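You operate a simulated robot arm through the tools that you are given. There is no shell and no other tool. Be economical: measure what you need, move in short steps, check, and stop when the job is done.

You are at the controls of a simulated robot arm. One attempt, no reset.

TASK
Stand each shaper in the boot that wants its size and press the boot rack's timer button once.
Fine: go by WANT on the boots' tickets and DRY on the shapers'; one boot needs none; wait till it shows DAMP 0.

The check looks at the end state, three seconds after you hand in, the way a careful person would. Anything else that was tipped, shoved, dropped, spilled or broken makes it a failure.

THE ROBOT
A 6-joint arm with a two-finger parallel gripper, fixed in place. Base frame: the origin is at the foot of the arm, x ahead of it, y to its left, z up. Lengths are in m, angles in rad, forces in N, time in s.
With the tool pointing down near the work surface it reaches from about 0.18 to 0.76 m from the base axis. Its first joint turns from -2.897 to 2.897 rad. Payload 3.91 kg.
The tool frame sits at the grasp point between the pads (the TCP): z along the fingers, y along the line on which they close. The tips reach 0.03 m beyond it. Largest opening 0.11 m; finger width 0.02, thickness 0.01; the body of the gripper, 0.048 by 0.112 m, starts 0.055 m behind the TCP.
Orientation is that of the tool frame in the base frame, as a unit quaternion [w, x, y, z]. With the fingers straight down and closing along the base's y, the tool's x points along the base's -x, its y along +y and its z along -z.

THE INTERFACE
- The arm moves only by the tool drive_tool. Its argument "deltas" is a list of rows, each an object of numbers (a shift or turn left out is 0, a gripper value left out holds the last): "wx", "wy", "wz": the turn, a rotation vector about the tool's x, y, z in rad; "tx", "ty", "tz": the shift along the tool's x, y, z in m; "claw": the opening, from 0 (shut) to 1 (fully open). In form: [{"wx": .., "wy": .., "wz": .., "tx": .., "ty": .., "tz": .., "claw": ..}, ...]. A call has 1 to 8 rows; each row shifts and turns the commanded pose from where the row before left it, along the tool's axes as they then stand. A row lasts 0.2 s, in which the tool goes at most 0.05 m and 0.15 rad; a call with a longer step from one row to the next is refused whole, and so is a gripper value outside its range. A pose out of reach is approached as far as the arm can. The call stops where the force on the tool passes 40 N (or 10 N more than at its start, if that is more) or the arm is blocked; 0.2 s more then pass. The fingers move at their own pace (about 0.045 m/s each) and stop on an object; they squeeze with about 28 N. The grip force told is the motor's: it shows also when the fingers shut on nothing. Time passes only in rows, and 0.2 s behind the last, so rows that do not move let the fingers close. The reply holds the time, the measured pose of the TCP, the force on the tool along the base axes, the opening and the grip force, in the units named above and with some noise.
- Cameras (640 x 400 px; columns grow to the right, rows downward): "scene" is fixed at [0.4012, -0.651, 1.5665]; the picture's right is [0.84, 0.55, 0.00], its down [0.48, -0.74, -0.47] and it looks along [-0.26, 0.40, -0.88] (base axes); focal length 347 px, centre (320, 200). "wrist" rides on the gripper at [-0.036, 0, -0.057] in the tool frame; the picture's right is [0.00, -1.00, 0.00], its down [0.97, 0.00, -0.24] and it looks along [0.24, 0.00, 0.97] (tool axes); focal length 218 px, centre (320, 200).
- snapshot(camera): a new picture of that camera. The clock stands still meanwhile.
- slide_trunk(by): slides the trunk up (or, below 0, down) by that many m; the arm rides with it, the base frame stays. It gives what a move gives, with no picture.
- pixel_to_xyz(camera, pixels): there is no depth. For up to 12 entries [column, row, z] of the newest picture of that camera ("zoom" is the newest enlarged one), the place [x, y] in the base frame at which the ray of that pixel passes the height z, good to about 0.002 m. The clock stands still meanwhile.
- inspect(camera, box): a new picture of the part [left, top, right, bottom] of that camera's present view, enlarged. The clock stands still meanwhile.
- close_job(): hands the job in; it is judged then, once.

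Work in short steps. Measure before you move; look again where a grasp or a placing could have gone wrong, and mend it. You have 80 turns and 46 pictures in all, those below and enlarged ones among them. Open the gripper and draw the arm clear of the work before you hand the job in, unless the task says otherwise; then end with one line.

The tools are called after "Emit:" as name(argument=value, ...) on one line, values as JSON. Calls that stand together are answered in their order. drive_tool: Moves the arm, as the interface text tells. Its arguments: {"type":"object","properties":{"deltas":{"type":"array"}},"required":["deltas"]} The other tools are called the same way: slide_trunk (by) slides the trunk up or down; snapshot (camera) takes a picture; pixel_to_xyz (camera, pixels) gives the place at which the rays of pixels pass given heights; inspect (camera, box) takes an enlarged picture of a part of a camera's view; close_job () hands the job in.

At the start:

```text
time: 0.0
eef_pos: [0.139, -0.4039, 1.1725]
ee_rot: [0.0, 0.0, 1.0, 0.0]
wrist_force: [0.3, 0.7, -0.9]
finger_gap: 0.1098
grasp_force: 0.0
trunk travel left (down, up): [-0.525, 0.065]
```

scene: 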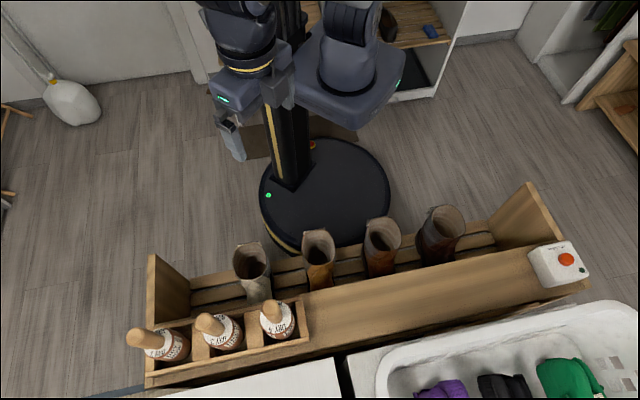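
wrist: 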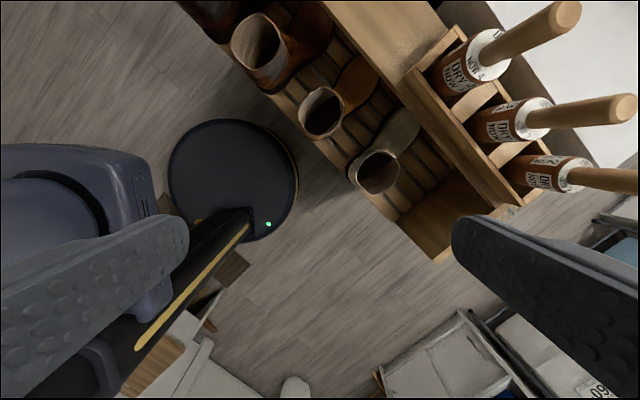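

The scene shows three shapers in a tray (around 160-280, 320-345) and four boots (250-440, 220-270). I enlarge the shapers and boots to read the tickets.

Emit:
inspect(camera="scene", box=[120, 280, 320, 400])

Emit:
inspect(camera="scene", box=[220, 190, 480, 350])

Emit:
inspect(camera="wrist", box=[400, 0, 640, 200])

Emit:
inspect(camera="scene", box=[500, 220, 620, 310])

```text
3.20 times, centred on (220, 340) of scene
```

zoom: 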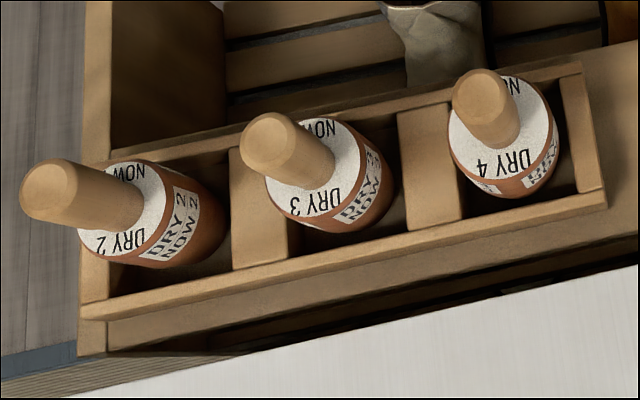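

```text
2.46 times, centred on (350, 270) of scene
```

zoom: 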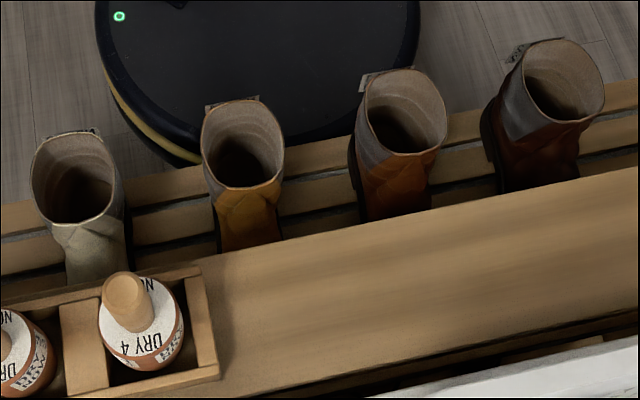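

```text
2.00 times, centred on (520, 100) of wrist
```

zoom: 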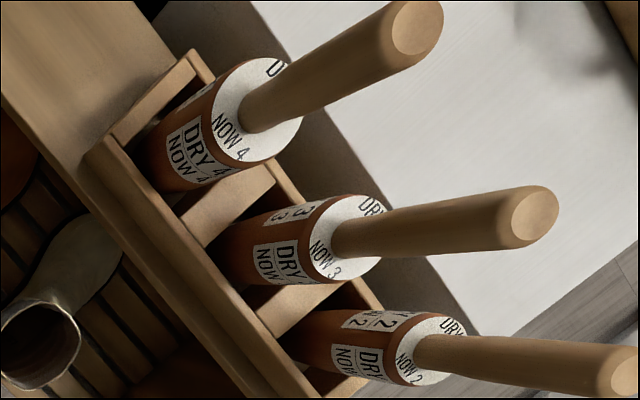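

```text
4.44 times, centred on (560, 265) of scene
```

zoom: 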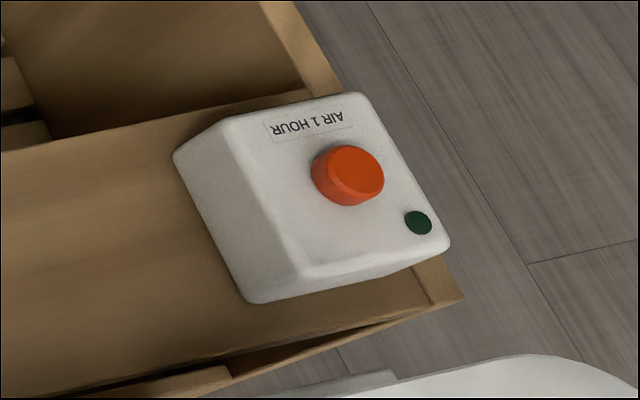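

Shapers read DRY 2, 3, 4 (left to right in scene); the boots' tickets hang on the side hidden from the scene camera. I triangulate handle tops, boot rims and button using both cameras.

Emit:
pixel_to_xyz(camera="scene", pixels=[[269, 307, 1.0], [269, 307, 1.1], [205, 322, 1.0], [205, 322, 1.1], [135, 337, 1.0], [135, 337, 1.1], [252, 262, 0.9], [252, 262, 1.0], [318, 248, 1.0], [382, 235, 1.0], [444, 224, 1.0], [566, 259, 0.9]])

Emit:
pixel_to_xyz(camera="wrist", pixels=[[567, 14, 1.0], [567, 14, 1.1], [626, 107, 1.0], [626, 107, 1.1], [380, 172, 0.9], [380, 172, 1.0], [322, 112, 0.9], [322, 112, 1.0], [257, 40, 0.9], [257, 40, 1.0], [434, 260, 0.83], [434, 260, 0.9]])

```text
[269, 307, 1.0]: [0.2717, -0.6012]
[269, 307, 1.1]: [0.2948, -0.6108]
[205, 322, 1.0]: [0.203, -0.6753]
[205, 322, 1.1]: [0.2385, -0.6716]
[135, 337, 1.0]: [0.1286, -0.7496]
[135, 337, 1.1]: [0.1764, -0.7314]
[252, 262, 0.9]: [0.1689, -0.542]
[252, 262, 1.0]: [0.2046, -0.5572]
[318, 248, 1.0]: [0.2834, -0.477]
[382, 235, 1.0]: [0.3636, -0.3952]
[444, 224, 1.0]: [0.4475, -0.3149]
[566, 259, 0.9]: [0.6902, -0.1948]
```

```text
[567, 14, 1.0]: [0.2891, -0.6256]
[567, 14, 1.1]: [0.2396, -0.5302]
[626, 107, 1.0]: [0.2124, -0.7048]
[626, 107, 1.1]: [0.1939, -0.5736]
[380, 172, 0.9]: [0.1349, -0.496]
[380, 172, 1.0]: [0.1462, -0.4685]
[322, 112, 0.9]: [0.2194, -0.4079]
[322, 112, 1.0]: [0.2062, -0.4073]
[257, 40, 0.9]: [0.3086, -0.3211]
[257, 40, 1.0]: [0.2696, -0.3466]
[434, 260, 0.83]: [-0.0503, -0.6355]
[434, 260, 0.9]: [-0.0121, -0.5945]
```

Row axis is about 45° (u≈[.71,.70]); boots ~0.465 m out from base with rims z≈0.79, handle tops z≈1.023 at (.277,-.604), (.211,-.674), (.14,-.745). I turn the tool so its x points outward (-45°), so the camera looks at the boots from the robot side.

Emit:
drive_tool(deltas=[{"wz": -0.15}, {"wz": -0.15}, {"wz": -0.15}, {"wz": -0.15}, {"wz": -0.15}, {"wz": -0.15}, {"wz": -0.15}, {"wz": -0.15}])

Emit:
drive_tool(deltas=[{"wz": -0.15}, {"wz": -0.15}, {"wz": -0.15}, {"wz": -0.15}, {"wz": -0.15}, {"wz": -0.15}, {"wz": -0.15}, {"wz": -0.103}])

```text
time: 1.8
eef_pos: [0.138, -0.4052, 1.1726]
ee_rot: [0.0, -0.565, 0.825, 0.0]
wrist_force: [-0.2, -0.4, -0.2]
finger_gap: 0.1104
grasp_force: 0.1
trunk travel left (down, up): [-0.525, 0.065]
```

```text
time: 3.6
eef_pos: [0.3696, -0.2516, 1.1599]
ee_rot: [0.005, 0.92, -0.391, -0.002]
wrist_force: [0.0, -0.4, 0.1]
finger_gap: 0.1099
grasp_force: 0.0
out of reach, approached as far as the arm can: row 3, 4, 5, 6, 7, 8
trunk travel left (down, up): [-0.525, 0.065]
```

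Orientation is as wanted (-46°), but the position drifted; a still row to see whether it settles.

Emit:
drive_tool(deltas=[{}, {}, {}])

Emit:
snapshot(camera="wrist")

```text
time: 4.4
eef_pos: [0.3686, -0.2519, 1.1593]
ee_rot: [0.006, 0.92, -0.393, -0.002]
wrist_force: [-0.2, 0.6, -0.4]
finger_gap: 0.1102
grasp_force: 0.0
trunk travel left (down, up): [-0.525, 0.065]
```

```text
39 pictures are left
```

wrist: 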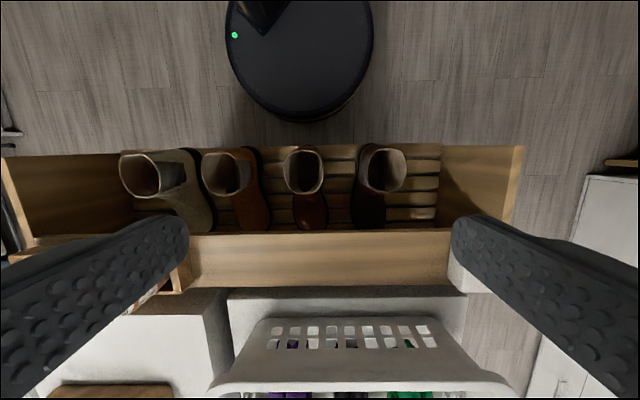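

The camera looks down from above the boots; I need it on the robot side. I retreat along tool -x and down.

Emit:
drive_tool(deltas=[{"tx": -0.04}, {"tx": -0.04}, {"tx": -0.04}, {"tx": -0.04}, {"wy": 0.15}, {"wy": 0.15}, {"wy": 0.15}])

Emit:
snapshot(camera="wrist")

```text
time: 6.0
eef_pos: [0.2502, -0.1382, 1.1609]
ee_rot: [0.087, 0.898, -0.377, 0.209]
wrist_force: [-0.7, 0.2, 0.2]
finger_gap: 0.1101
grasp_force: 0.0
trunk travel left (down, up): [-0.525, 0.065]
```

```text
38 pictures are left
```

wrist: 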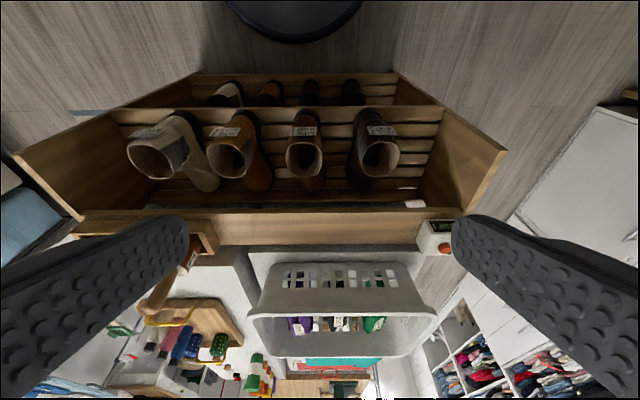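

Tickets now show on the boot backs (row ~131) and a small display on the timer box (440,227). I enlarge them.

Emit:
inspect(camera="wrist", box=[120, 100, 260, 187])

Emit:
inspect(camera="wrist", box=[270, 100, 410, 187])

Emit:
inspect(camera="wrist", box=[410, 205, 470, 265])

```text
4.57 times, centred on (190, 144) of wrist
```

zoom: 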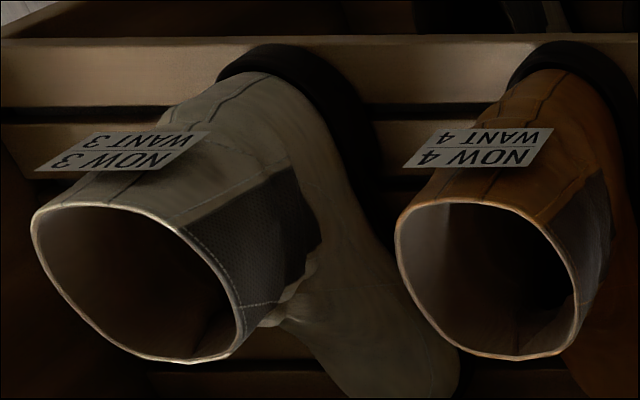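

```text
4.57 times, centred on (340, 144) of wrist
```

zoom: 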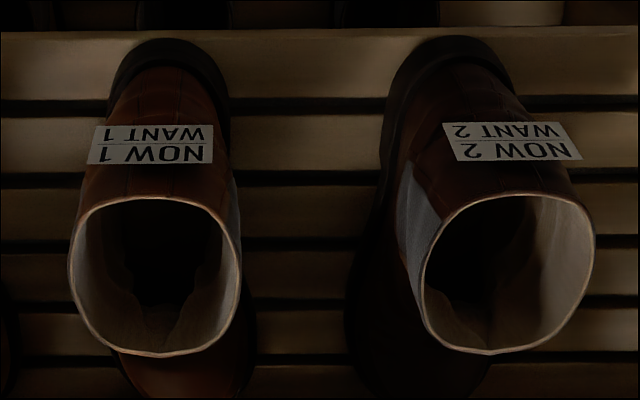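

```text
6.67 times, centred on (440, 235) of wrist
```

zoom: 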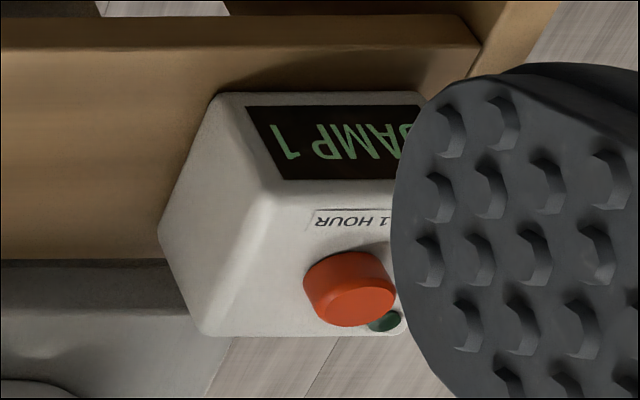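

Boots (scene left→right) want 3, 4, 1 (none matches), 2; the display shows DAMP 1 for now. I measure shaper body-top height, plank, button and boot rims more precisely.

Emit:
pixel_to_xyz(camera="scene", pixels=[[277, 323, 0.9], [277, 323, 0.95], [260, 323, 0.93], [295.6, 323, 0.93], [233.5, 250, 0.79], [270, 265, 0.79], [303, 245, 0.8], [336, 250, 0.8], [566, 254, 0.86], [566, 254, 0.9], [225, 317, 0.93], [164, 340, 0.93]])

Emit:
pixel_to_xyz(camera="wrist", pixels=[[159, 155, 0.79], [159, 155, 0.82], [233, 158, 0.79], [233, 158, 0.82], [304, 157, 0.79], [304, 157, 0.82], [381, 157, 0.79], [381, 157, 0.82], [443, 247, 0.86], [443, 247, 0.9]])

```text
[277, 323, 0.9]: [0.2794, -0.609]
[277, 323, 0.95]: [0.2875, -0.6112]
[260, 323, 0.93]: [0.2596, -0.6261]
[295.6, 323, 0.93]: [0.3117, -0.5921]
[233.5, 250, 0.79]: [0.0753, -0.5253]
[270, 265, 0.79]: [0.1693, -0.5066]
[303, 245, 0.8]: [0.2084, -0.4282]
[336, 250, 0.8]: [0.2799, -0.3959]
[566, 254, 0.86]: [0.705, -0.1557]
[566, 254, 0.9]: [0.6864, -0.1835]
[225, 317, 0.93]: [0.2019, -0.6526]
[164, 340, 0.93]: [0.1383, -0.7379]
```

```text
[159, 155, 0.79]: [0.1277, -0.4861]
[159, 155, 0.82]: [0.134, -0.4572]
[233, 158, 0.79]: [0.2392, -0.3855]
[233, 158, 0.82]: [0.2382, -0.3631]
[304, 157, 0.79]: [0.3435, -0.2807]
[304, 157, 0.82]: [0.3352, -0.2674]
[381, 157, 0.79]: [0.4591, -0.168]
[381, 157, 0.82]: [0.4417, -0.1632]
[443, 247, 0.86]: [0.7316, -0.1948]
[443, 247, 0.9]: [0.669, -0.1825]
```

Boot rims are at z≈0.76 at about A(.12,-.515), B(.237,-.406), C(.35,-.29), D(.47,-.172); button ≈(.69,-.18,.89). I level the tool and travel high to above shaper 4, half-closing the claw so it clears the neighbouring handles.

Emit:
drive_tool(deltas=[{"wy": -0.15, "claw": 0.55}, {"wy": -0.15}, {"wy": -0.15}, {"tx": 0.036, "ty": 0.031}, {"tx": 0.036, "ty": 0.031}, {"tx": 0.036, "ty": 0.031}, {"tx": 0.036, "ty": 0.031}, {"tx": 0.036, "ty": 0.031}])

Emit:
drive_tool(deltas=[{"tx": 0.036, "ty": 0.031}, {"tx": 0.036, "ty": 0.031}, {"tx": 0.036, "ty": 0.031}, {"tx": 0.03, "ty": 0.025}, {}])

Emit:
snapshot(camera="wrist")

```text
time: 7.8
eef_pos: [0.3766, -0.255, 1.1593]
ee_rot: [0.004, 0.92, -0.391, -0.001]
wrist_force: [0.7, 0.3, -0.7]
finger_gap: 0.0605
grasp_force: 0.1
out of reach, approached as far as the arm can: row 4, 5, 6, 7, 8
trunk travel left (down, up): [-0.525, 0.065]
```

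```text
time: 9.0
eef_pos: [0.4707, -0.3322, 1.1505]
ee_rot: [0.004, 0.92, -0.393, -0.002]
wrist_force: [0.2, -0.2, 0.3]
finger_gap: 0.0607
grasp_force: 0.0
out of reach, approached as far as the arm can: row 1, 2, 3, 4
trunk travel left (down, up): [-0.525, 0.065]
```

```text
34 pictures are left
```

wrist: 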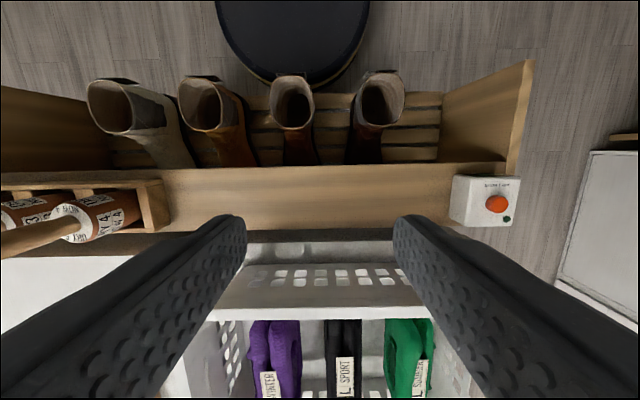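

A wrist limit keeps this yaw from going further left. I turn the tool by 90° (x along the row toward -u), which keeps me in the working range for all targets and makes the fingers close across the row.

Emit:
drive_tool(deltas=[{"wz": 0.15}, {"wz": 0.15}, {"wz": 0.15}, {"wz": 0.15}, {"wz": 0.15}, {"wz": 0.15}, {"wz": 0.15}, {"wz": 0.15}])

Emit:
drive_tool(deltas=[{"wz": 0.15}, {"wz": 0.15}, {"wz": 0.07}, {"tx": 0.04, "ty": -0.01}, {"tx": 0.04, "ty": -0.01}, {"tx": 0.04, "ty": -0.01}, {"tx": 0.04, "ty": -0.01}])

```text
time: 10.8
eef_pos: [0.4723, -0.3318, 1.1522]
ee_rot: [0.0, -0.544, 0.839, 0.0]
wrist_force: [-0.8, -0.3, 0.1]
finger_gap: 0.0605
grasp_force: 0.0
trunk travel left (down, up): [-0.525, 0.065]
```

```text
time: 12.4
eef_pos: [0.3862, -0.4692, 1.1514]
ee_rot: [0.0, -0.382, 0.924, 0.0]
wrist_force: [-0.5, -0.3, -0.4]
finger_gap: 0.0603
grasp_force: 0.0
trunk travel left (down, up): [-0.525, 0.065]
```

Works now (yaw -135°). I continue to above shaper 4 and look.

Emit:
drive_tool(deltas=[{"tx": 0.0432, "ty": -0.0046}, {"tx": 0.0432, "ty": -0.0046}, {"tx": 0.0432, "ty": -0.0046}, {"tx": 0.0432, "ty": -0.0046}, {}])

Emit:
snapshot(camera="wrist")

Emit:
snapshot(camera="scene")

```text
time: 13.6
eef_pos: [0.2797, -0.6068, 1.1488]
ee_rot: [0.0, -0.382, 0.924, -0.001]
wrist_force: [0.4, -1.0, -0.8]
finger_gap: 0.0606
grasp_force: 0.1
trunk travel left (down, up): [-0.525, 0.065]
```

```text
33 pictures are left
```

wrist: 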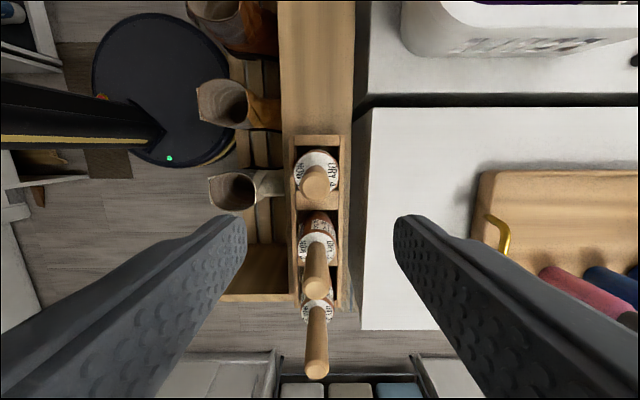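

```text
32 pictures are left
```

scene: 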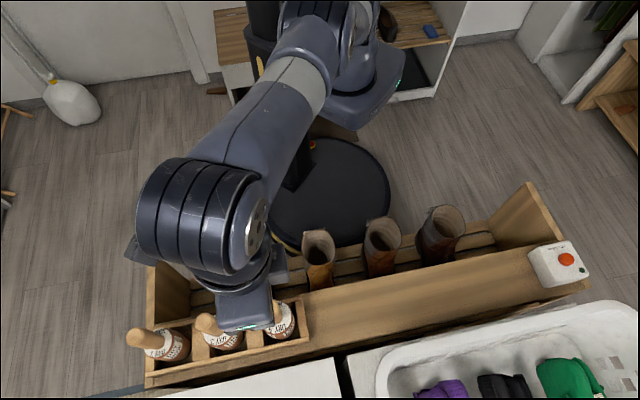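

Handle tops appear at (315,183), (316,289), (316,370). I compute their places and the boot rims from this view.

Emit:
pixel_to_xyz(camera="wrist", pixels=[[315, 180, 1.023], [315, 180, 1.0], [317, 289, 1.023], [317, 372, 1.023], [235, 191, 0.76], [235, 191, 0.74], [226, 104, 0.76], [317, 175, 0.9], [345, 200, 0.83], [291, 200, 0.83], [282, 60, 0.83], [355, 60, 0.83]])

Emit:
inspect(camera="wrist", box=[180, 60, 380, 310])

```text
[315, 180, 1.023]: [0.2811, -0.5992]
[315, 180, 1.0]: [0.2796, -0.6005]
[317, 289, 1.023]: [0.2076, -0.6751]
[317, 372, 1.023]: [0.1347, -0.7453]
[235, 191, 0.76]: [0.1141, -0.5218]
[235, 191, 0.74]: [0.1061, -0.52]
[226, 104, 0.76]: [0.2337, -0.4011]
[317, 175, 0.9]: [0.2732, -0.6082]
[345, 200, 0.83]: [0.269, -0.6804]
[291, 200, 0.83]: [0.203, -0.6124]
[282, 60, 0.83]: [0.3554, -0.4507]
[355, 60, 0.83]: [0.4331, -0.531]
```

```text
1.60 times, centred on (280, 185) of wrist
```

zoom: 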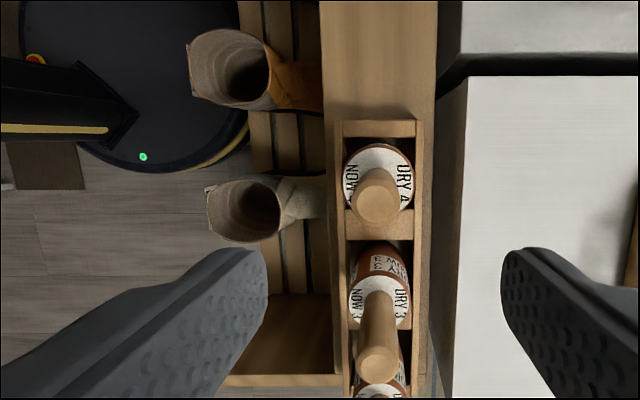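

Shaper 4's handle is at ≈(.2785,-.602). I correct a few mm, descend to z≈1.0 and close.

Emit:
drive_tool(deltas=[{"tx": -0.0023, "ty": 0.0037}, {"tz": 0.04}, {"tz": 0.04}, {"tz": 0.04}, {"tz": 0.027}, {}])

Emit:
inspect(camera="wrist", box=[180, 100, 460, 300])

```text
time: 15.0
eef_pos: [0.2781, -0.6034, 1.0019]
ee_rot: [0.0, -0.381, 0.924, 0.0]
wrist_force: [-0.6, 0.2, 0.6]
finger_gap: 0.0606
grasp_force: 0.1
trunk travel left (down, up): [-0.525, 0.065]
```

```text
2.00 times, centred on (320, 200) of wrist
```

zoom: 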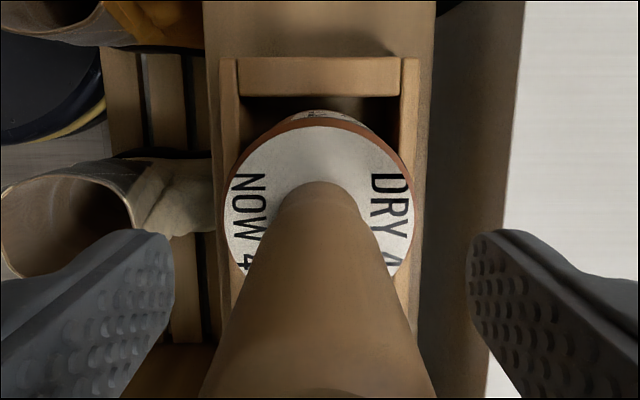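

Handle is centred between the pads. I close and lift a little to check the hold.

Emit:
drive_tool(deltas=[{"claw": 0}, {}, {}, {}, {}, {"tz": -0.02}, {"tz": -0.03}])

Emit:
drive_tool(deltas=[{"tz": -0.04}, {"tz": -0.04}, {"tz": -0.04}, {}])

Emit:
snapshot(camera="scene")

```text
time: 16.6
eef_pos: [0.277, -0.6019, 1.0545]
ee_rot: [0.0, -0.381, 0.924, 0.001]
wrist_force: [0.9, -0.1, -0.7]
finger_gap: 0.0253
grasp_force: 28.3
trunk travel left (down, up): [-0.525, 0.065]
```

```text
time: 17.6
eef_pos: [0.2758, -0.6003, 1.1682]
ee_rot: [0.0, -0.382, 0.924, 0.0]
wrist_force: [-0.3, -0.6, -1.9]
finger_gap: 0.0252
grasp_force: 28.4
out of reach, approached as far as the arm can: row 3
trunk travel left (down, up): [-0.525, 0.065]
```

```text
29 pictures are left
```

scene: 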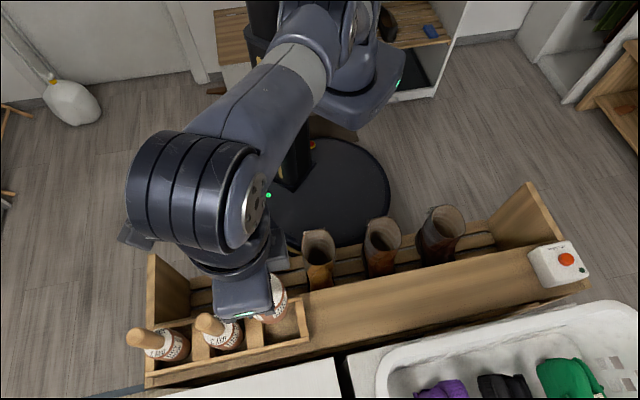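

Shaper 4 is held (gap .025) and lifted. Before inserting I check the display: I carry it over to the robot side of the timer box, high above everything.

Emit:
drive_tool(deltas=[{"tx": -0.04, "ty": 0.02}, {"tx": -0.04, "ty": 0.02}, {"tx": -0.04, "ty": 0.02}, {"tx": -0.04, "ty": 0.02}, {"tx": -0.04, "ty": 0.02}, {"tx": -0.04, "ty": 0.02}, {"tx": -0.04, "ty": 0.02}, {"tx": -0.04, "ty": 0.02}])

Emit:
drive_tool(deltas=[{"tx": -0.04, "ty": 0.02}, {"tx": -0.04, "ty": 0.02}, {"tx": -0.04, "ty": 0.02}, {"tx": -0.04, "ty": 0.02}, {"tx": -0.04, "ty": 0.02}, {"tx": -0.04, "ty": 0.02}, {"tx": -0.04, "ty": 0.02}, {"tx": -0.04, "ty": 0.02}])

Emit:
snapshot(camera="wrist")

```text
time: 19.4
eef_pos: [0.3887, -0.2648, 1.1652]
ee_rot: [0.0, -0.381, 0.924, 0.0]
wrist_force: [0.9, -1.5, -1.5]
finger_gap: 0.0252
grasp_force: 28.3
trunk travel left (down, up): [-0.525, 0.065]
```

```text
time: 21.2
eef_pos: [0.5011, 0.0768, 1.1646]
ee_rot: [0.0, -0.381, 0.925, 0.0]
wrist_force: [-0.6, -0.7, -1.3]
finger_gap: 0.0252
grasp_force: 27.6
trunk travel left (down, up): [-0.525, 0.065]
```

```text
28 pictures are left
```

wrist: 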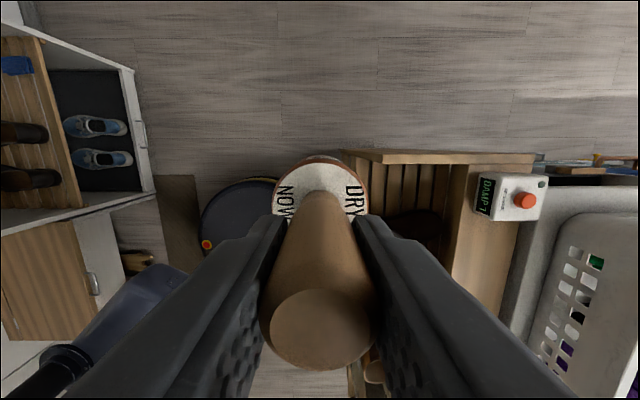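

The display at (485,195) is visible here; I enlarge it, then wait some seconds.

Emit:
inspect(camera="wrist", box=[460, 165, 560, 228])

Emit:
drive_tool(deltas=[{}, {}, {}, {}, {}, {}, {}, {}])

Emit:
drive_tool(deltas=[{}, {}, {}, {}, {}, {}, {}, {}])

Emit:
drive_tool(deltas=[{}, {}, {}, {}, {}, {}, {}, {}])

Emit:
inspect(camera="wrist", box=[460, 165, 560, 228])

```text
6.35 times, centred on (510, 196) of wrist
```

zoom: 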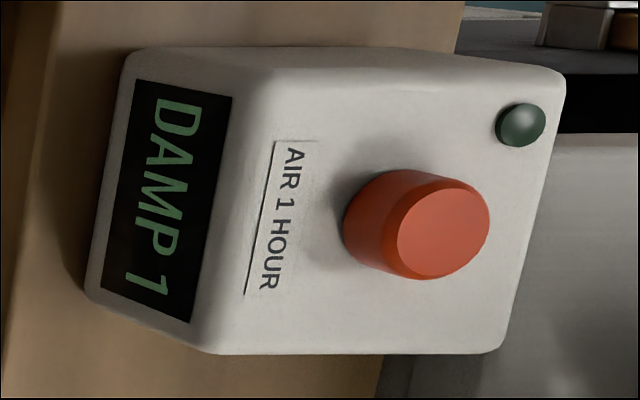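

```text
time: 23.0
eef_pos: [0.5003, 0.0759, 1.1647]
ee_rot: [0.0, -0.381, 0.925, 0.0]
wrist_force: [-0.1, 0.1, -1.2]
finger_gap: 0.0254
grasp_force: 28.0
trunk travel left (down, up): [-0.525, 0.065]
```

```text
time: 24.8
eef_pos: [0.4989, 0.0768, 1.1655]
ee_rot: [0.0, -0.381, 0.925, 0.0]
wrist_force: [0.2, -0.8, -2.4]
finger_gap: 0.0254
grasp_force: 27.8
trunk travel left (down, up): [-0.525, 0.065]
```

```text
time: 26.6
eef_pos: [0.4999, 0.0765, 1.1659]
ee_rot: [0.0, -0.381, 0.924, 0.0]
wrist_force: [0.2, -0.7, -1.5]
finger_gap: 0.0256
grasp_force: 28.0
trunk travel left (down, up): [-0.525, 0.065]
```

```text
6.35 times, centred on (510, 196) of wrist
```

zoom: 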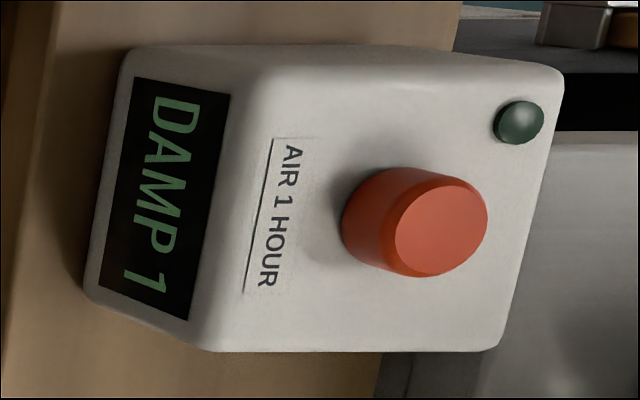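

DAMP stays 1 without the button ("AIR 1 HOUR"), so the button evidently starts the drying: shapers first, then press and wait for 0. I carry shaper 4 to a hover 0.1 m left of boot B so the rim shows in the wrist view.

Emit:
drive_tool(deltas=[{"tx": 0.0448, "ty": -0.011}, {"tx": 0.0448, "ty": -0.011}, {"tx": 0.0448, "ty": -0.011}, {"tx": 0.0448, "ty": -0.011}, {"tx": 0.0448, "ty": -0.011}, {"tx": 0.0448, "ty": -0.011}, {"tx": 0.0448, "ty": -0.011}])

Emit:
drive_tool(deltas=[{"tx": 0.0448, "ty": -0.011}, {"tx": 0.0448, "ty": -0.011}, {"tx": 0.0448, "ty": -0.011}, {"tx": 0.0448, "ty": -0.011}, {"tx": 0.0448, "ty": -0.011}, {"tx": 0.0448, "ty": -0.011}, {"tx": 0.0448, "ty": -0.011}, {}])

Emit:
snapshot(camera="wrist")

Emit:
snapshot(camera="scene")

```text
time: 28.2
eef_pos: [0.3343, -0.2003, 1.1651]
ee_rot: [0.0, -0.382, 0.924, 0.001]
wrist_force: [0.3, -0.9, -2.4]
finger_gap: 0.025
grasp_force: 28.0
trunk travel left (down, up): [-0.525, 0.065]
```

```text
time: 30.0
eef_pos: [0.1652, -0.4776, 1.1653]
ee_rot: [0.0, -0.381, 0.925, 0.0]
wrist_force: [0.4, 0.5, -1.9]
finger_gap: 0.0251
grasp_force: 27.9
trunk travel left (down, up): [-0.525, 0.065]
```

```text
25 pictures are left
```

wrist: 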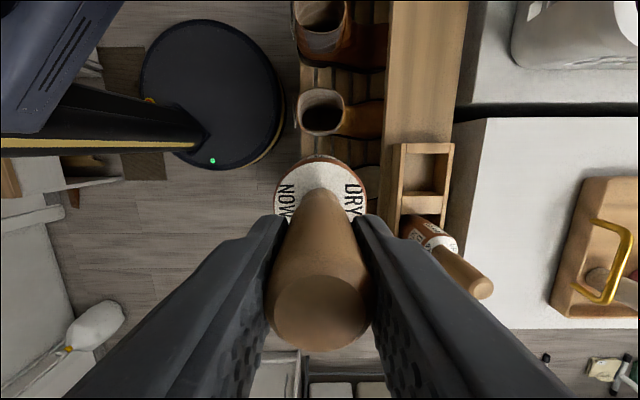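

```text
24 pictures are left
```

scene: 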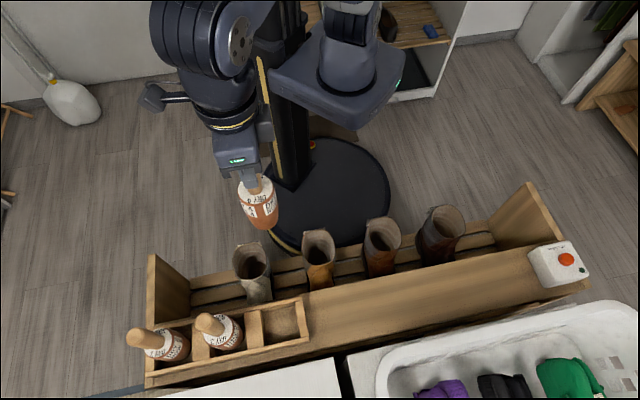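

Boot B's rim shows at about (321,112). I enlarge it for rim centre and check the shaper's bottom height from the scene view (bottom ≈(266,229)).

Emit:
inspect(camera="wrist", box=[270, 60, 430, 160])

Emit:
pixel_to_xyz(camera="scene", pixels=[[266, 229, 1.0], [266, 229, 0.95], [266, 229, 1.05], [256, 188, 1.06], [256, 188, 1.02]])

```text
4.00 times, centred on (350, 110) of wrist
```

zoom: 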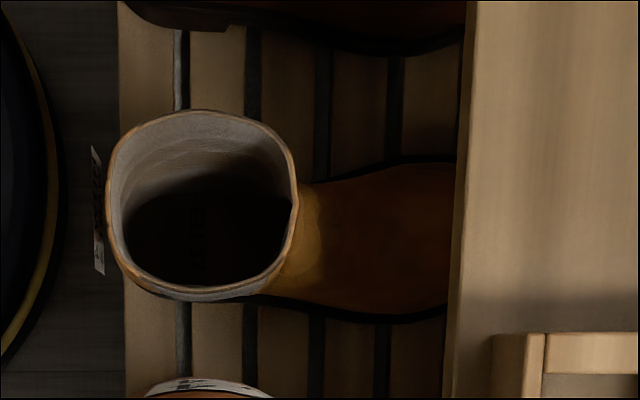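

```text
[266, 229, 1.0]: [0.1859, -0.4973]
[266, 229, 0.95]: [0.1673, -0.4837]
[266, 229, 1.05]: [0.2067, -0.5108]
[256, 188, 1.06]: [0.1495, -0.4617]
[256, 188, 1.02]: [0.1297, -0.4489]
```

Rim centre at zoom (203,205) → wrist (320.8,111.3); opening is ~0.10 m wide against a ~0.066 m shaper. I compute the spot.

Emit:
pixel_to_xyz(camera="zoom", pixels=[[203, 205, 0.76], [203, 205, 0.77], [203, 205, 0.75], [460, 205, 0.8], [180, 350, 0.55], [180, 60, 0.55]])

Emit:
pixel_to_xyz(camera="wrist", pixels=[[320.8, 111.3, 0.76], [320.8, 111.3, 0.75]])

```text
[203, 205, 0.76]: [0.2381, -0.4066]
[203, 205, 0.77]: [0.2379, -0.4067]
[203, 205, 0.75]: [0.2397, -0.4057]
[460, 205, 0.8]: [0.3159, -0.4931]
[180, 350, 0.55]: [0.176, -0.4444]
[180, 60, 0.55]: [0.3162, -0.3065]
```

```text
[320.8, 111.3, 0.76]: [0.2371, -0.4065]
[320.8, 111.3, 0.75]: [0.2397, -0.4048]
```

Target (.237,-.406). I move over boot B and lower until the shaper bottom is just above the rim, then check.

Emit:
drive_tool(deltas=[{"tx": -0.034}, {"tx": -0.034}, {"tx": -0.0334}, {"tz": 0.04}, {"tz": 0.04}, {"tz": 0.04}, {"tz": 0.03}, {}])

Emit:
inspect(camera="scene", box=[220, 150, 420, 275])

Emit:
snapshot(camera="wrist")

```text
time: 31.8
eef_pos: [0.2381, -0.4041, 1.0161]
ee_rot: [0.0, -0.38, 0.925, 0.0]
wrist_force: [0.5, -0.6, -1.5]
finger_gap: 0.0252
grasp_force: 27.9
trunk travel left (down, up): [-0.525, 0.065]
```

```text
3.20 times, centred on (320, 212) of scene
```

zoom: 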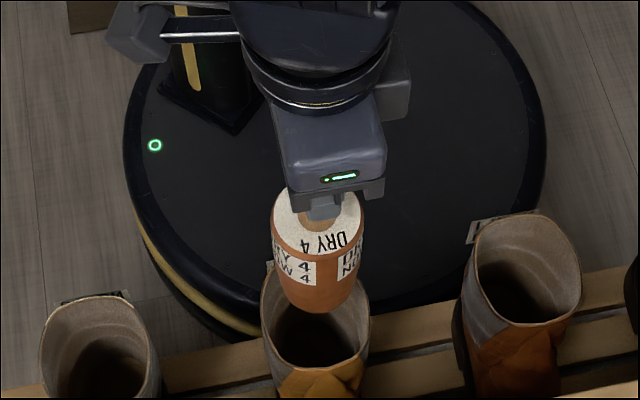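

```text
21 pictures are left
```

wrist: 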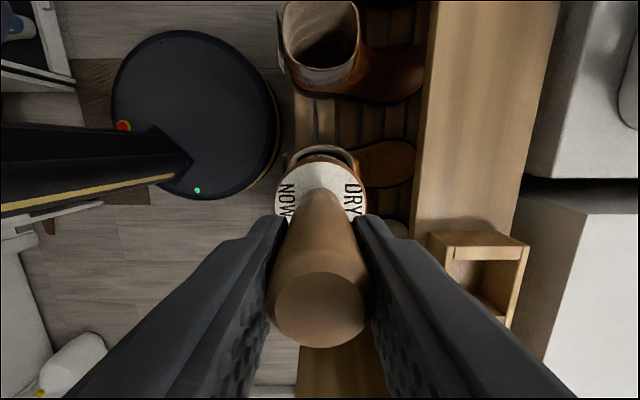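

Alignment looks good (shaper end over the opening). I lower in small steps, watching the force.

Emit:
drive_tool(deltas=[{"tz": 0.03}, {"tz": 0.03}, {"tz": 0.03}, {"tz": 0.02}, {}])

Emit:
inspect(camera="scene", box=[220, 170, 420, 295])

```text
time: 33.0
eef_pos: [0.2384, -0.4045, 0.9065]
ee_rot: [0.0, -0.381, 0.924, 0.0]
wrist_force: [-1.0, -0.5, -1.3]
finger_gap: 0.0254
grasp_force: 27.8
trunk travel left (down, up): [-0.525, 0.065]
```

```text
3.20 times, centred on (320, 232) of scene
```

zoom: 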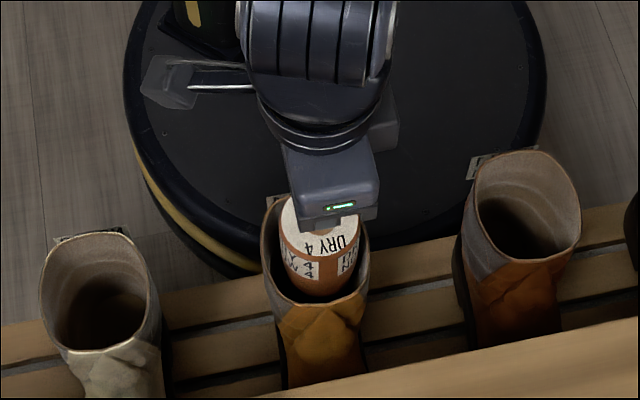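

It is entering cleanly with little force. I go on in small steps.

Emit:
drive_tool(deltas=[{"tz": 0.02}, {"tz": 0.02}, {"tz": 0.015}, {"tz": 0.015}, {"tz": 0.01}, {"tz": 0.01}, {}])

```text
time: 33.9
eef_pos: [0.2391, -0.4041, 0.8576]
ee_rot: [0.0, -0.383, 0.924, -0.004]
wrist_force: [-4.5, 6.7, 30.5]
finger_gap: 0.0251
grasp_force: 27.4
trunk travel left (down, up): [-0.525, 0.065]
stopped in row 4: the force on the tool passed its limit (the readings are from after the stop); the commanded pose is now the measured one
```

Stopped at TCP z .858 with 30 N upward: either the insole or a catch. I look.

Emit:
inspect(camera="scene", box=[260, 190, 380, 290])

Emit:
snapshot(camera="wrist")

```text
4.00 times, centred on (320, 240) of scene
```

zoom: 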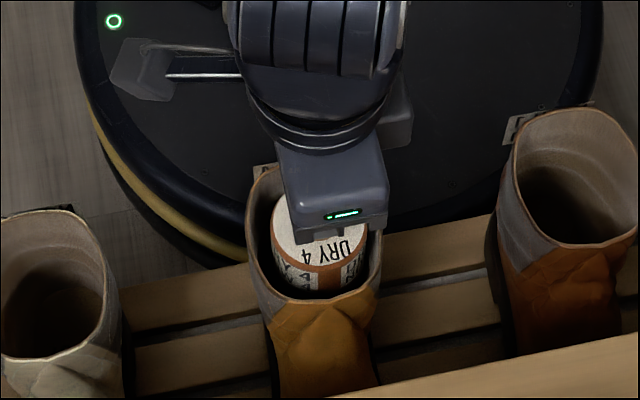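

```text
18 pictures are left
```

wrist: 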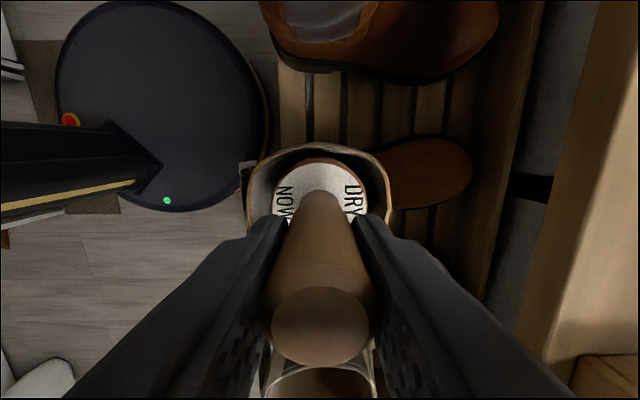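

The shaper sits centred with clearance all round. To judge whether .65 is the insole, I triangulate the slat level from the slats' robot-side edge in both views.

Emit:
pixel_to_xyz(camera="scene", pixels=[[345, 247.5, 0.55], [345, 247.5, 0.6], [345, 247.5, 0.65], [300, 221, 0.76], [326, 270, 0.76]])

Emit:
pixel_to_xyz(camera="wrist", pixels=[[278, 90, 0.55], [278, 90, 0.6], [278, 90, 0.65], [318, 160, 0.76], [247, 195, 0.76], [392, 195, 0.76], [318, 145, 0.76]])

```text
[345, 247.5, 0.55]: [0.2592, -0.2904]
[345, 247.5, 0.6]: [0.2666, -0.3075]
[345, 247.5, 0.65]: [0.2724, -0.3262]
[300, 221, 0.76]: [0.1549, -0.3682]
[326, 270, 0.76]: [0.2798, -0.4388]
```

```text
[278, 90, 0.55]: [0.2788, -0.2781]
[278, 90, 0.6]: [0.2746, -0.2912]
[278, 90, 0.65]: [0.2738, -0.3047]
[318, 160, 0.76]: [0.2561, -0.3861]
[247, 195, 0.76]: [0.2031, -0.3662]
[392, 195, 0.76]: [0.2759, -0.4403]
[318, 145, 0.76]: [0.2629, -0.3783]
```

The slats are at z≈0.575, so the insole should be lower than where it stopped, and the side force points robot-ward; it may have touched the front inner wall. I back off slightly, shift 6 mm toward the robot and lower gently again.

Emit:
drive_tool(deltas=[{"tz": -0.012}, {"ty": 0.006}, {"tz": 0.008}, {"tz": 0.008}, {"tz": 0.008}, {"tz": 0.008}, {"tz": 0.008}, {}])

```text
time: 34.9
eef_pos: [0.2349, -0.4038, 0.858]
ee_rot: [0.0, -0.38, 0.925, -0.007]
wrist_force: [-2.2, 6.2, 25.4]
finger_gap: 0.0254
grasp_force: 28.0
trunk travel left (down, up): [-0.525, 0.065]
stopped in row 5: the force on the tool passed its limit (the readings are from after the stop); the commanded pose is now the measured one
```

Same height at a shifted spot, so it is standing on the boot's inner floor, disc level with the rim. I recentre slightly, release, lift straight up and look.

Emit:
drive_tool(deltas=[{"tz": -0.004}, {"ty": -0.003}, {"tz": 0.003}, {"claw": 0.55}, {}, {}, {}])

Emit:
drive_tool(deltas=[{"tz": -0.03}, {"tz": -0.04}, {"tz": -0.04}, {"tz": -0.04}, {"tz": -0.04}, {"tz": -0.04}, {"tz": -0.04}])

Emit:
snapshot(camera="wrist")

Emit:
inspect(camera="scene", box=[220, 170, 420, 295])

```text
time: 36.5
eef_pos: [0.238, -0.4046, 0.8553]
ee_rot: [0.001, -0.381, 0.925, -0.005]
wrist_force: [0.6, -0.6, -1.2]
finger_gap: 0.0606
grasp_force: 0.0
trunk travel left (down, up): [-0.525, 0.065]
```

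```text
time: 38.1
eef_pos: [0.2417, -0.4047, 1.1268]
ee_rot: [0.0, -0.382, 0.924, -0.004]
wrist_force: [-0.2, -0.3, 0.1]
finger_gap: 0.0606
grasp_force: 0.0
trunk travel left (down, up): [-0.525, 0.065]
```

```text
17 pictures are left
```

wrist: 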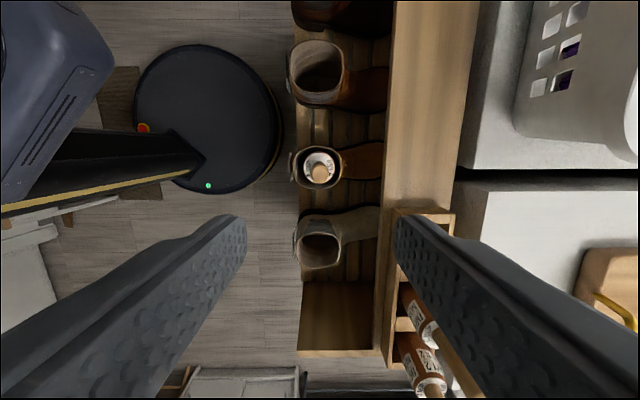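

```text
3.20 times, centred on (320, 232) of scene
```

zoom: 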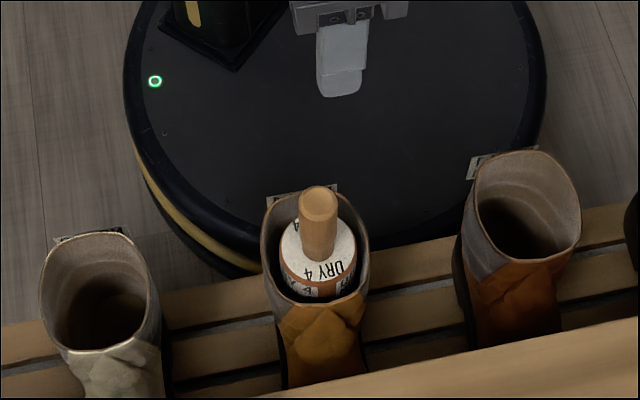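

Shaper 4 stands upright in boot B. I measure boot A from this view (rim centre ≈(319,243)) and shaper 3 is next.

Emit:
pixel_to_xyz(camera="wrist", pixels=[[319, 243, 0.76], [294, 243, 0.76], [343, 243, 0.76], [319, 75, 0.76]])

Emit:
drive_tool(deltas=[{"wx": -0.0074, "wy": -0.003, "tz": -0.02}, {"tx": 0.036, "ty": -0.028}, {"tx": 0.036, "ty": -0.028}, {"tx": 0.036, "ty": -0.028}, {"tx": 0.036, "ty": -0.028}, {"tx": 0.036, "ty": -0.028}, {"tx": 0.034, "ty": -0.028}, {}])

Emit:
snapshot(camera="wrist")

```text
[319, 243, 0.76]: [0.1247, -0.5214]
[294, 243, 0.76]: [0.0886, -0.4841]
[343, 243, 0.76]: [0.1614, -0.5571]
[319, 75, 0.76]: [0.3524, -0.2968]
```

```text
time: 39.9
eef_pos: [0.2054, -0.6282, 1.1462]
ee_rot: [-0.001, -0.381, 0.925, -0.001]
wrist_force: [0.8, -0.1, -1.0]
finger_gap: 0.0604
grasp_force: 0.0
out of reach, approached as far as the arm can: row 7
trunk travel left (down, up): [-0.525, 0.065]
```

```text
15 pictures are left
```

wrist: 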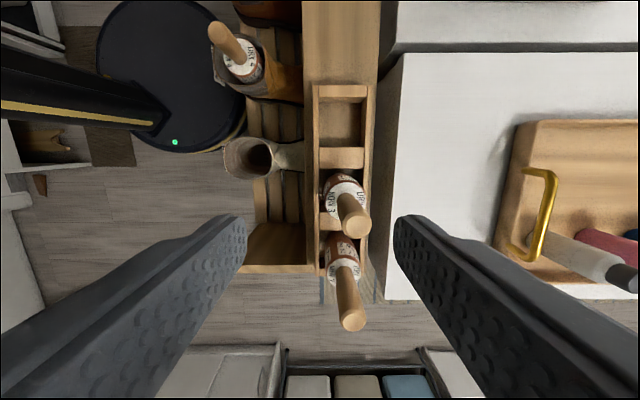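

Reach runs out at this height; lower is better. I check handle 3's place (top ≈(354,222)) and descend to z≈1.085, tips still above the handles, before moving on.

Emit:
pixel_to_xyz(camera="wrist", pixels=[[354, 222, 1.023], [352, 321, 1.023]])

Emit:
drive_tool(deltas=[{"tz": 0.03}, {"tz": 0.03}, {"tx": 0.0155, "ty": -0.018}, {"tx": 0.0155, "ty": -0.018}, {}])

```text
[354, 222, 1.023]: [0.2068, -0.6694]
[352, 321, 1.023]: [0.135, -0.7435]
```

```text
time: 41.1
eef_pos: [0.2052, -0.6532, 1.0852]
ee_rot: [0.0, -0.381, 0.924, -0.002]
wrist_force: [-0.5, 0.4, -0.4]
finger_gap: 0.0605
grasp_force: 0.1
out of reach, approached as far as the arm can: row 4
trunk travel left (down, up): [-0.525, 0.065]
```

Still limited at this trunk height, so I'll retreat over the boots, lower the trunk 0.15 and raise the arm back up.

Emit:
drive_tool(deltas=[{"ty": 0.045}, {"ty": 0.045}, {"ty": 0.045}, {"tz": -0.04}, {}])

Emit:
slide_trunk(by=-0.16)

Emit:
drive_tool(deltas=[{"tz": -0.04}, {"tz": -0.04}, {"tz": -0.04}, {}])

```text
time: 42.3
eef_pos: [0.1086, -0.5584, 1.1256]
ee_rot: [0.0, -0.382, 0.924, -0.002]
wrist_force: [-0.6, -0.7, 0.0]
finger_gap: 0.0605
grasp_force: 0.1
trunk travel left (down, up): [-0.525, 0.065]
```

```text
time: 44.1
eef_pos: [0.1095, -0.5581, 0.9654]
ee_rot: [0.0, -0.381, 0.925, -0.002]
wrist_force: [0.0, 0.7, 0.1]
finger_gap: 0.0604
grasp_force: 0.1
trunk travel left (down, up): [-0.365, 0.225]
```

```text
time: 45.1
eef_pos: [0.1082, -0.5579, 1.0894]
ee_rot: [0.001, -0.382, 0.924, -0.001]
wrist_force: [0.2, -0.5, -0.5]
finger_gap: 0.0605
grasp_force: 0.1
trunk travel left (down, up): [-0.365, 0.225]
```

Now I move over shaper 3's handle at (.208,-.672).

Emit:
drive_tool(deltas=[{"tx": 0.0025, "ty": -0.0378}, {"tx": 0.0025, "ty": -0.0378}, {"tx": 0.0025, "ty": -0.0378}, {"tx": 0.0025, "ty": -0.0378}, {}])

Emit:
snapshot(camera="wrist")

```text
time: 46.3
eef_pos: [0.1496, -0.5912, 1.0705]
ee_rot: [0.0, -0.381, 0.925, -0.003]
wrist_force: [-0.2, -0.4, -0.2]
finger_gap: 0.0605
grasp_force: 0.1
out of reach, approached as far as the arm can: row 1, 2, 3, 4
trunk travel left (down, up): [-0.365, 0.225]
```

```text
14 pictures are left
```

wrist: 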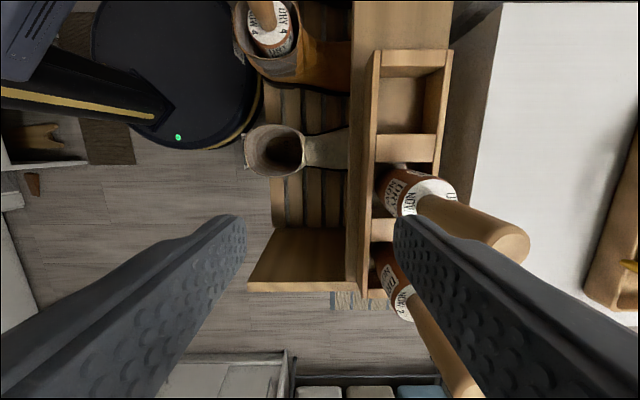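

Raising the TCP relative to the shoulder hurts reach, so the trunk should be up instead. I back off the tray, raise the trunk fully, then lower the arm.

Emit:
drive_tool(deltas=[{"ty": 0.02}, {}])

Emit:
slide_trunk(by=0.224)

Emit:
drive_tool(deltas=[{"tz": 0.04}, {"tz": 0.04}, {"tz": 0.04}, {"tz": 0.04}, {"tz": 0.04}, {}])

```text
time: 46.9
eef_pos: [0.1341, -0.5761, 1.0724]
ee_rot: [0.0, -0.381, 0.924, -0.003]
wrist_force: [0.3, -0.5, 0.0]
finger_gap: 0.0604
grasp_force: 0.1
trunk travel left (down, up): [-0.365, 0.225]
```

```text
time: 49.3
eef_pos: [0.1357, -0.577, 1.2953]
ee_rot: [0.0, -0.381, 0.925, -0.001]
wrist_force: [-0.2, 0.0, 0.2]
finger_gap: 0.0605
grasp_force: 0.1
trunk travel left (down, up): [-0.589, 0.001]
```

```text
time: 50.7
eef_pos: [0.1339, -0.5778, 1.092]
ee_rot: [0.0, -0.381, 0.925, -0.001]
wrist_force: [-0.4, 0.3, -0.3]
finger_gap: 0.0603
grasp_force: 0.1
trunk travel left (down, up): [-0.589, 0.001]
```

Now over to handle 3 at z≈1.07 (tips 1.04, above handle tops).

Emit:
drive_tool(deltas=[{"tz": 0.022}, {"tx": 0.0047, "ty": -0.0396}, {"tx": 0.0047, "ty": -0.0396}, {"tx": 0.0047, "ty": -0.0396}, {}])

Emit:
snapshot(camera="wrist")

```text
time: 51.9
eef_pos: [0.2104, -0.6706, 1.0714]
ee_rot: [0.0, -0.381, 0.925, -0.001]
wrist_force: [1.1, -0.5, -0.4]
finger_gap: 0.0606
grasp_force: 0.1
trunk travel left (down, up): [-0.589, 0.001]
```

```text
13 pictures are left
```

wrist: 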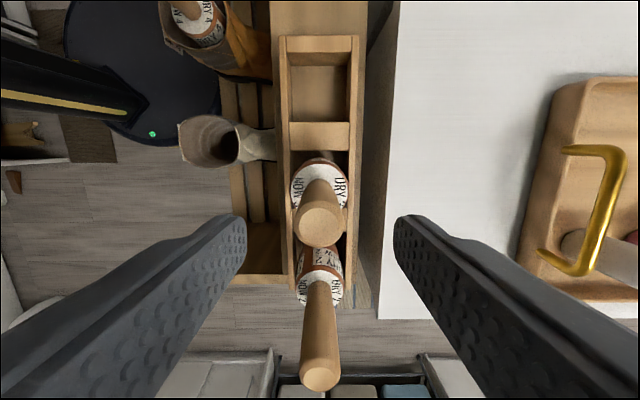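

Handle 3's top is at (318,222), handle 2's at (319,374). I verify positions before descending.

Emit:
pixel_to_xyz(camera="wrist", pixels=[[318, 224, 1.023], [319, 374, 1.023], [208, 141, 0.76]])

```text
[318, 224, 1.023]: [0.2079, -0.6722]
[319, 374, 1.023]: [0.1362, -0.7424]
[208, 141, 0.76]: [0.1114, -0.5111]
```

Shift 3 mm, descend to z≈1.001, close and lift.

Emit:
drive_tool(deltas=[{"tx": 0.0029}, {"tz": 0.035}, {"tz": 0.035}, {"claw": 0}, {}, {}, {}, {}])

Emit:
drive_tool(deltas=[{"tz": -0.03}, {"tz": -0.03}, {"tz": -0.03}, {"ty": 0.02}, {"tz": -0.03, "ty": 0.02}, {"ty": 0.03}, {}])

Emit:
snapshot(camera="scene")

```text
time: 53.7
eef_pos: [0.2054, -0.6711, 1.0043]
ee_rot: [-0.001, -0.381, 0.925, -0.001]
wrist_force: [0.2, 0.6, 0.1]
finger_gap: 0.0254
grasp_force: 28.6
out of reach, approached as far as the arm can: row 1
trunk travel left (down, up): [-0.589, 0.001]
```

```text
time: 55.3
eef_pos: [0.1577, -0.6166, 1.1225]
ee_rot: [0.0, -0.382, 0.924, -0.001]
wrist_force: [-0.2, -0.3, -1.3]
finger_gap: 0.0253
grasp_force: 28.3
out of reach, approached as far as the arm can: row 3
trunk travel left (down, up): [-0.589, 0.001]
```

```text
12 pictures are left
```

scene: 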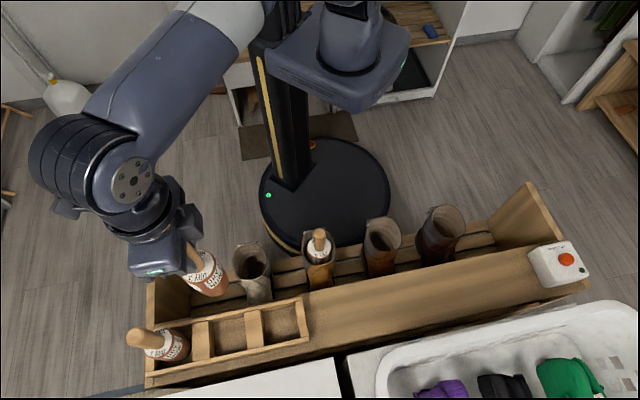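

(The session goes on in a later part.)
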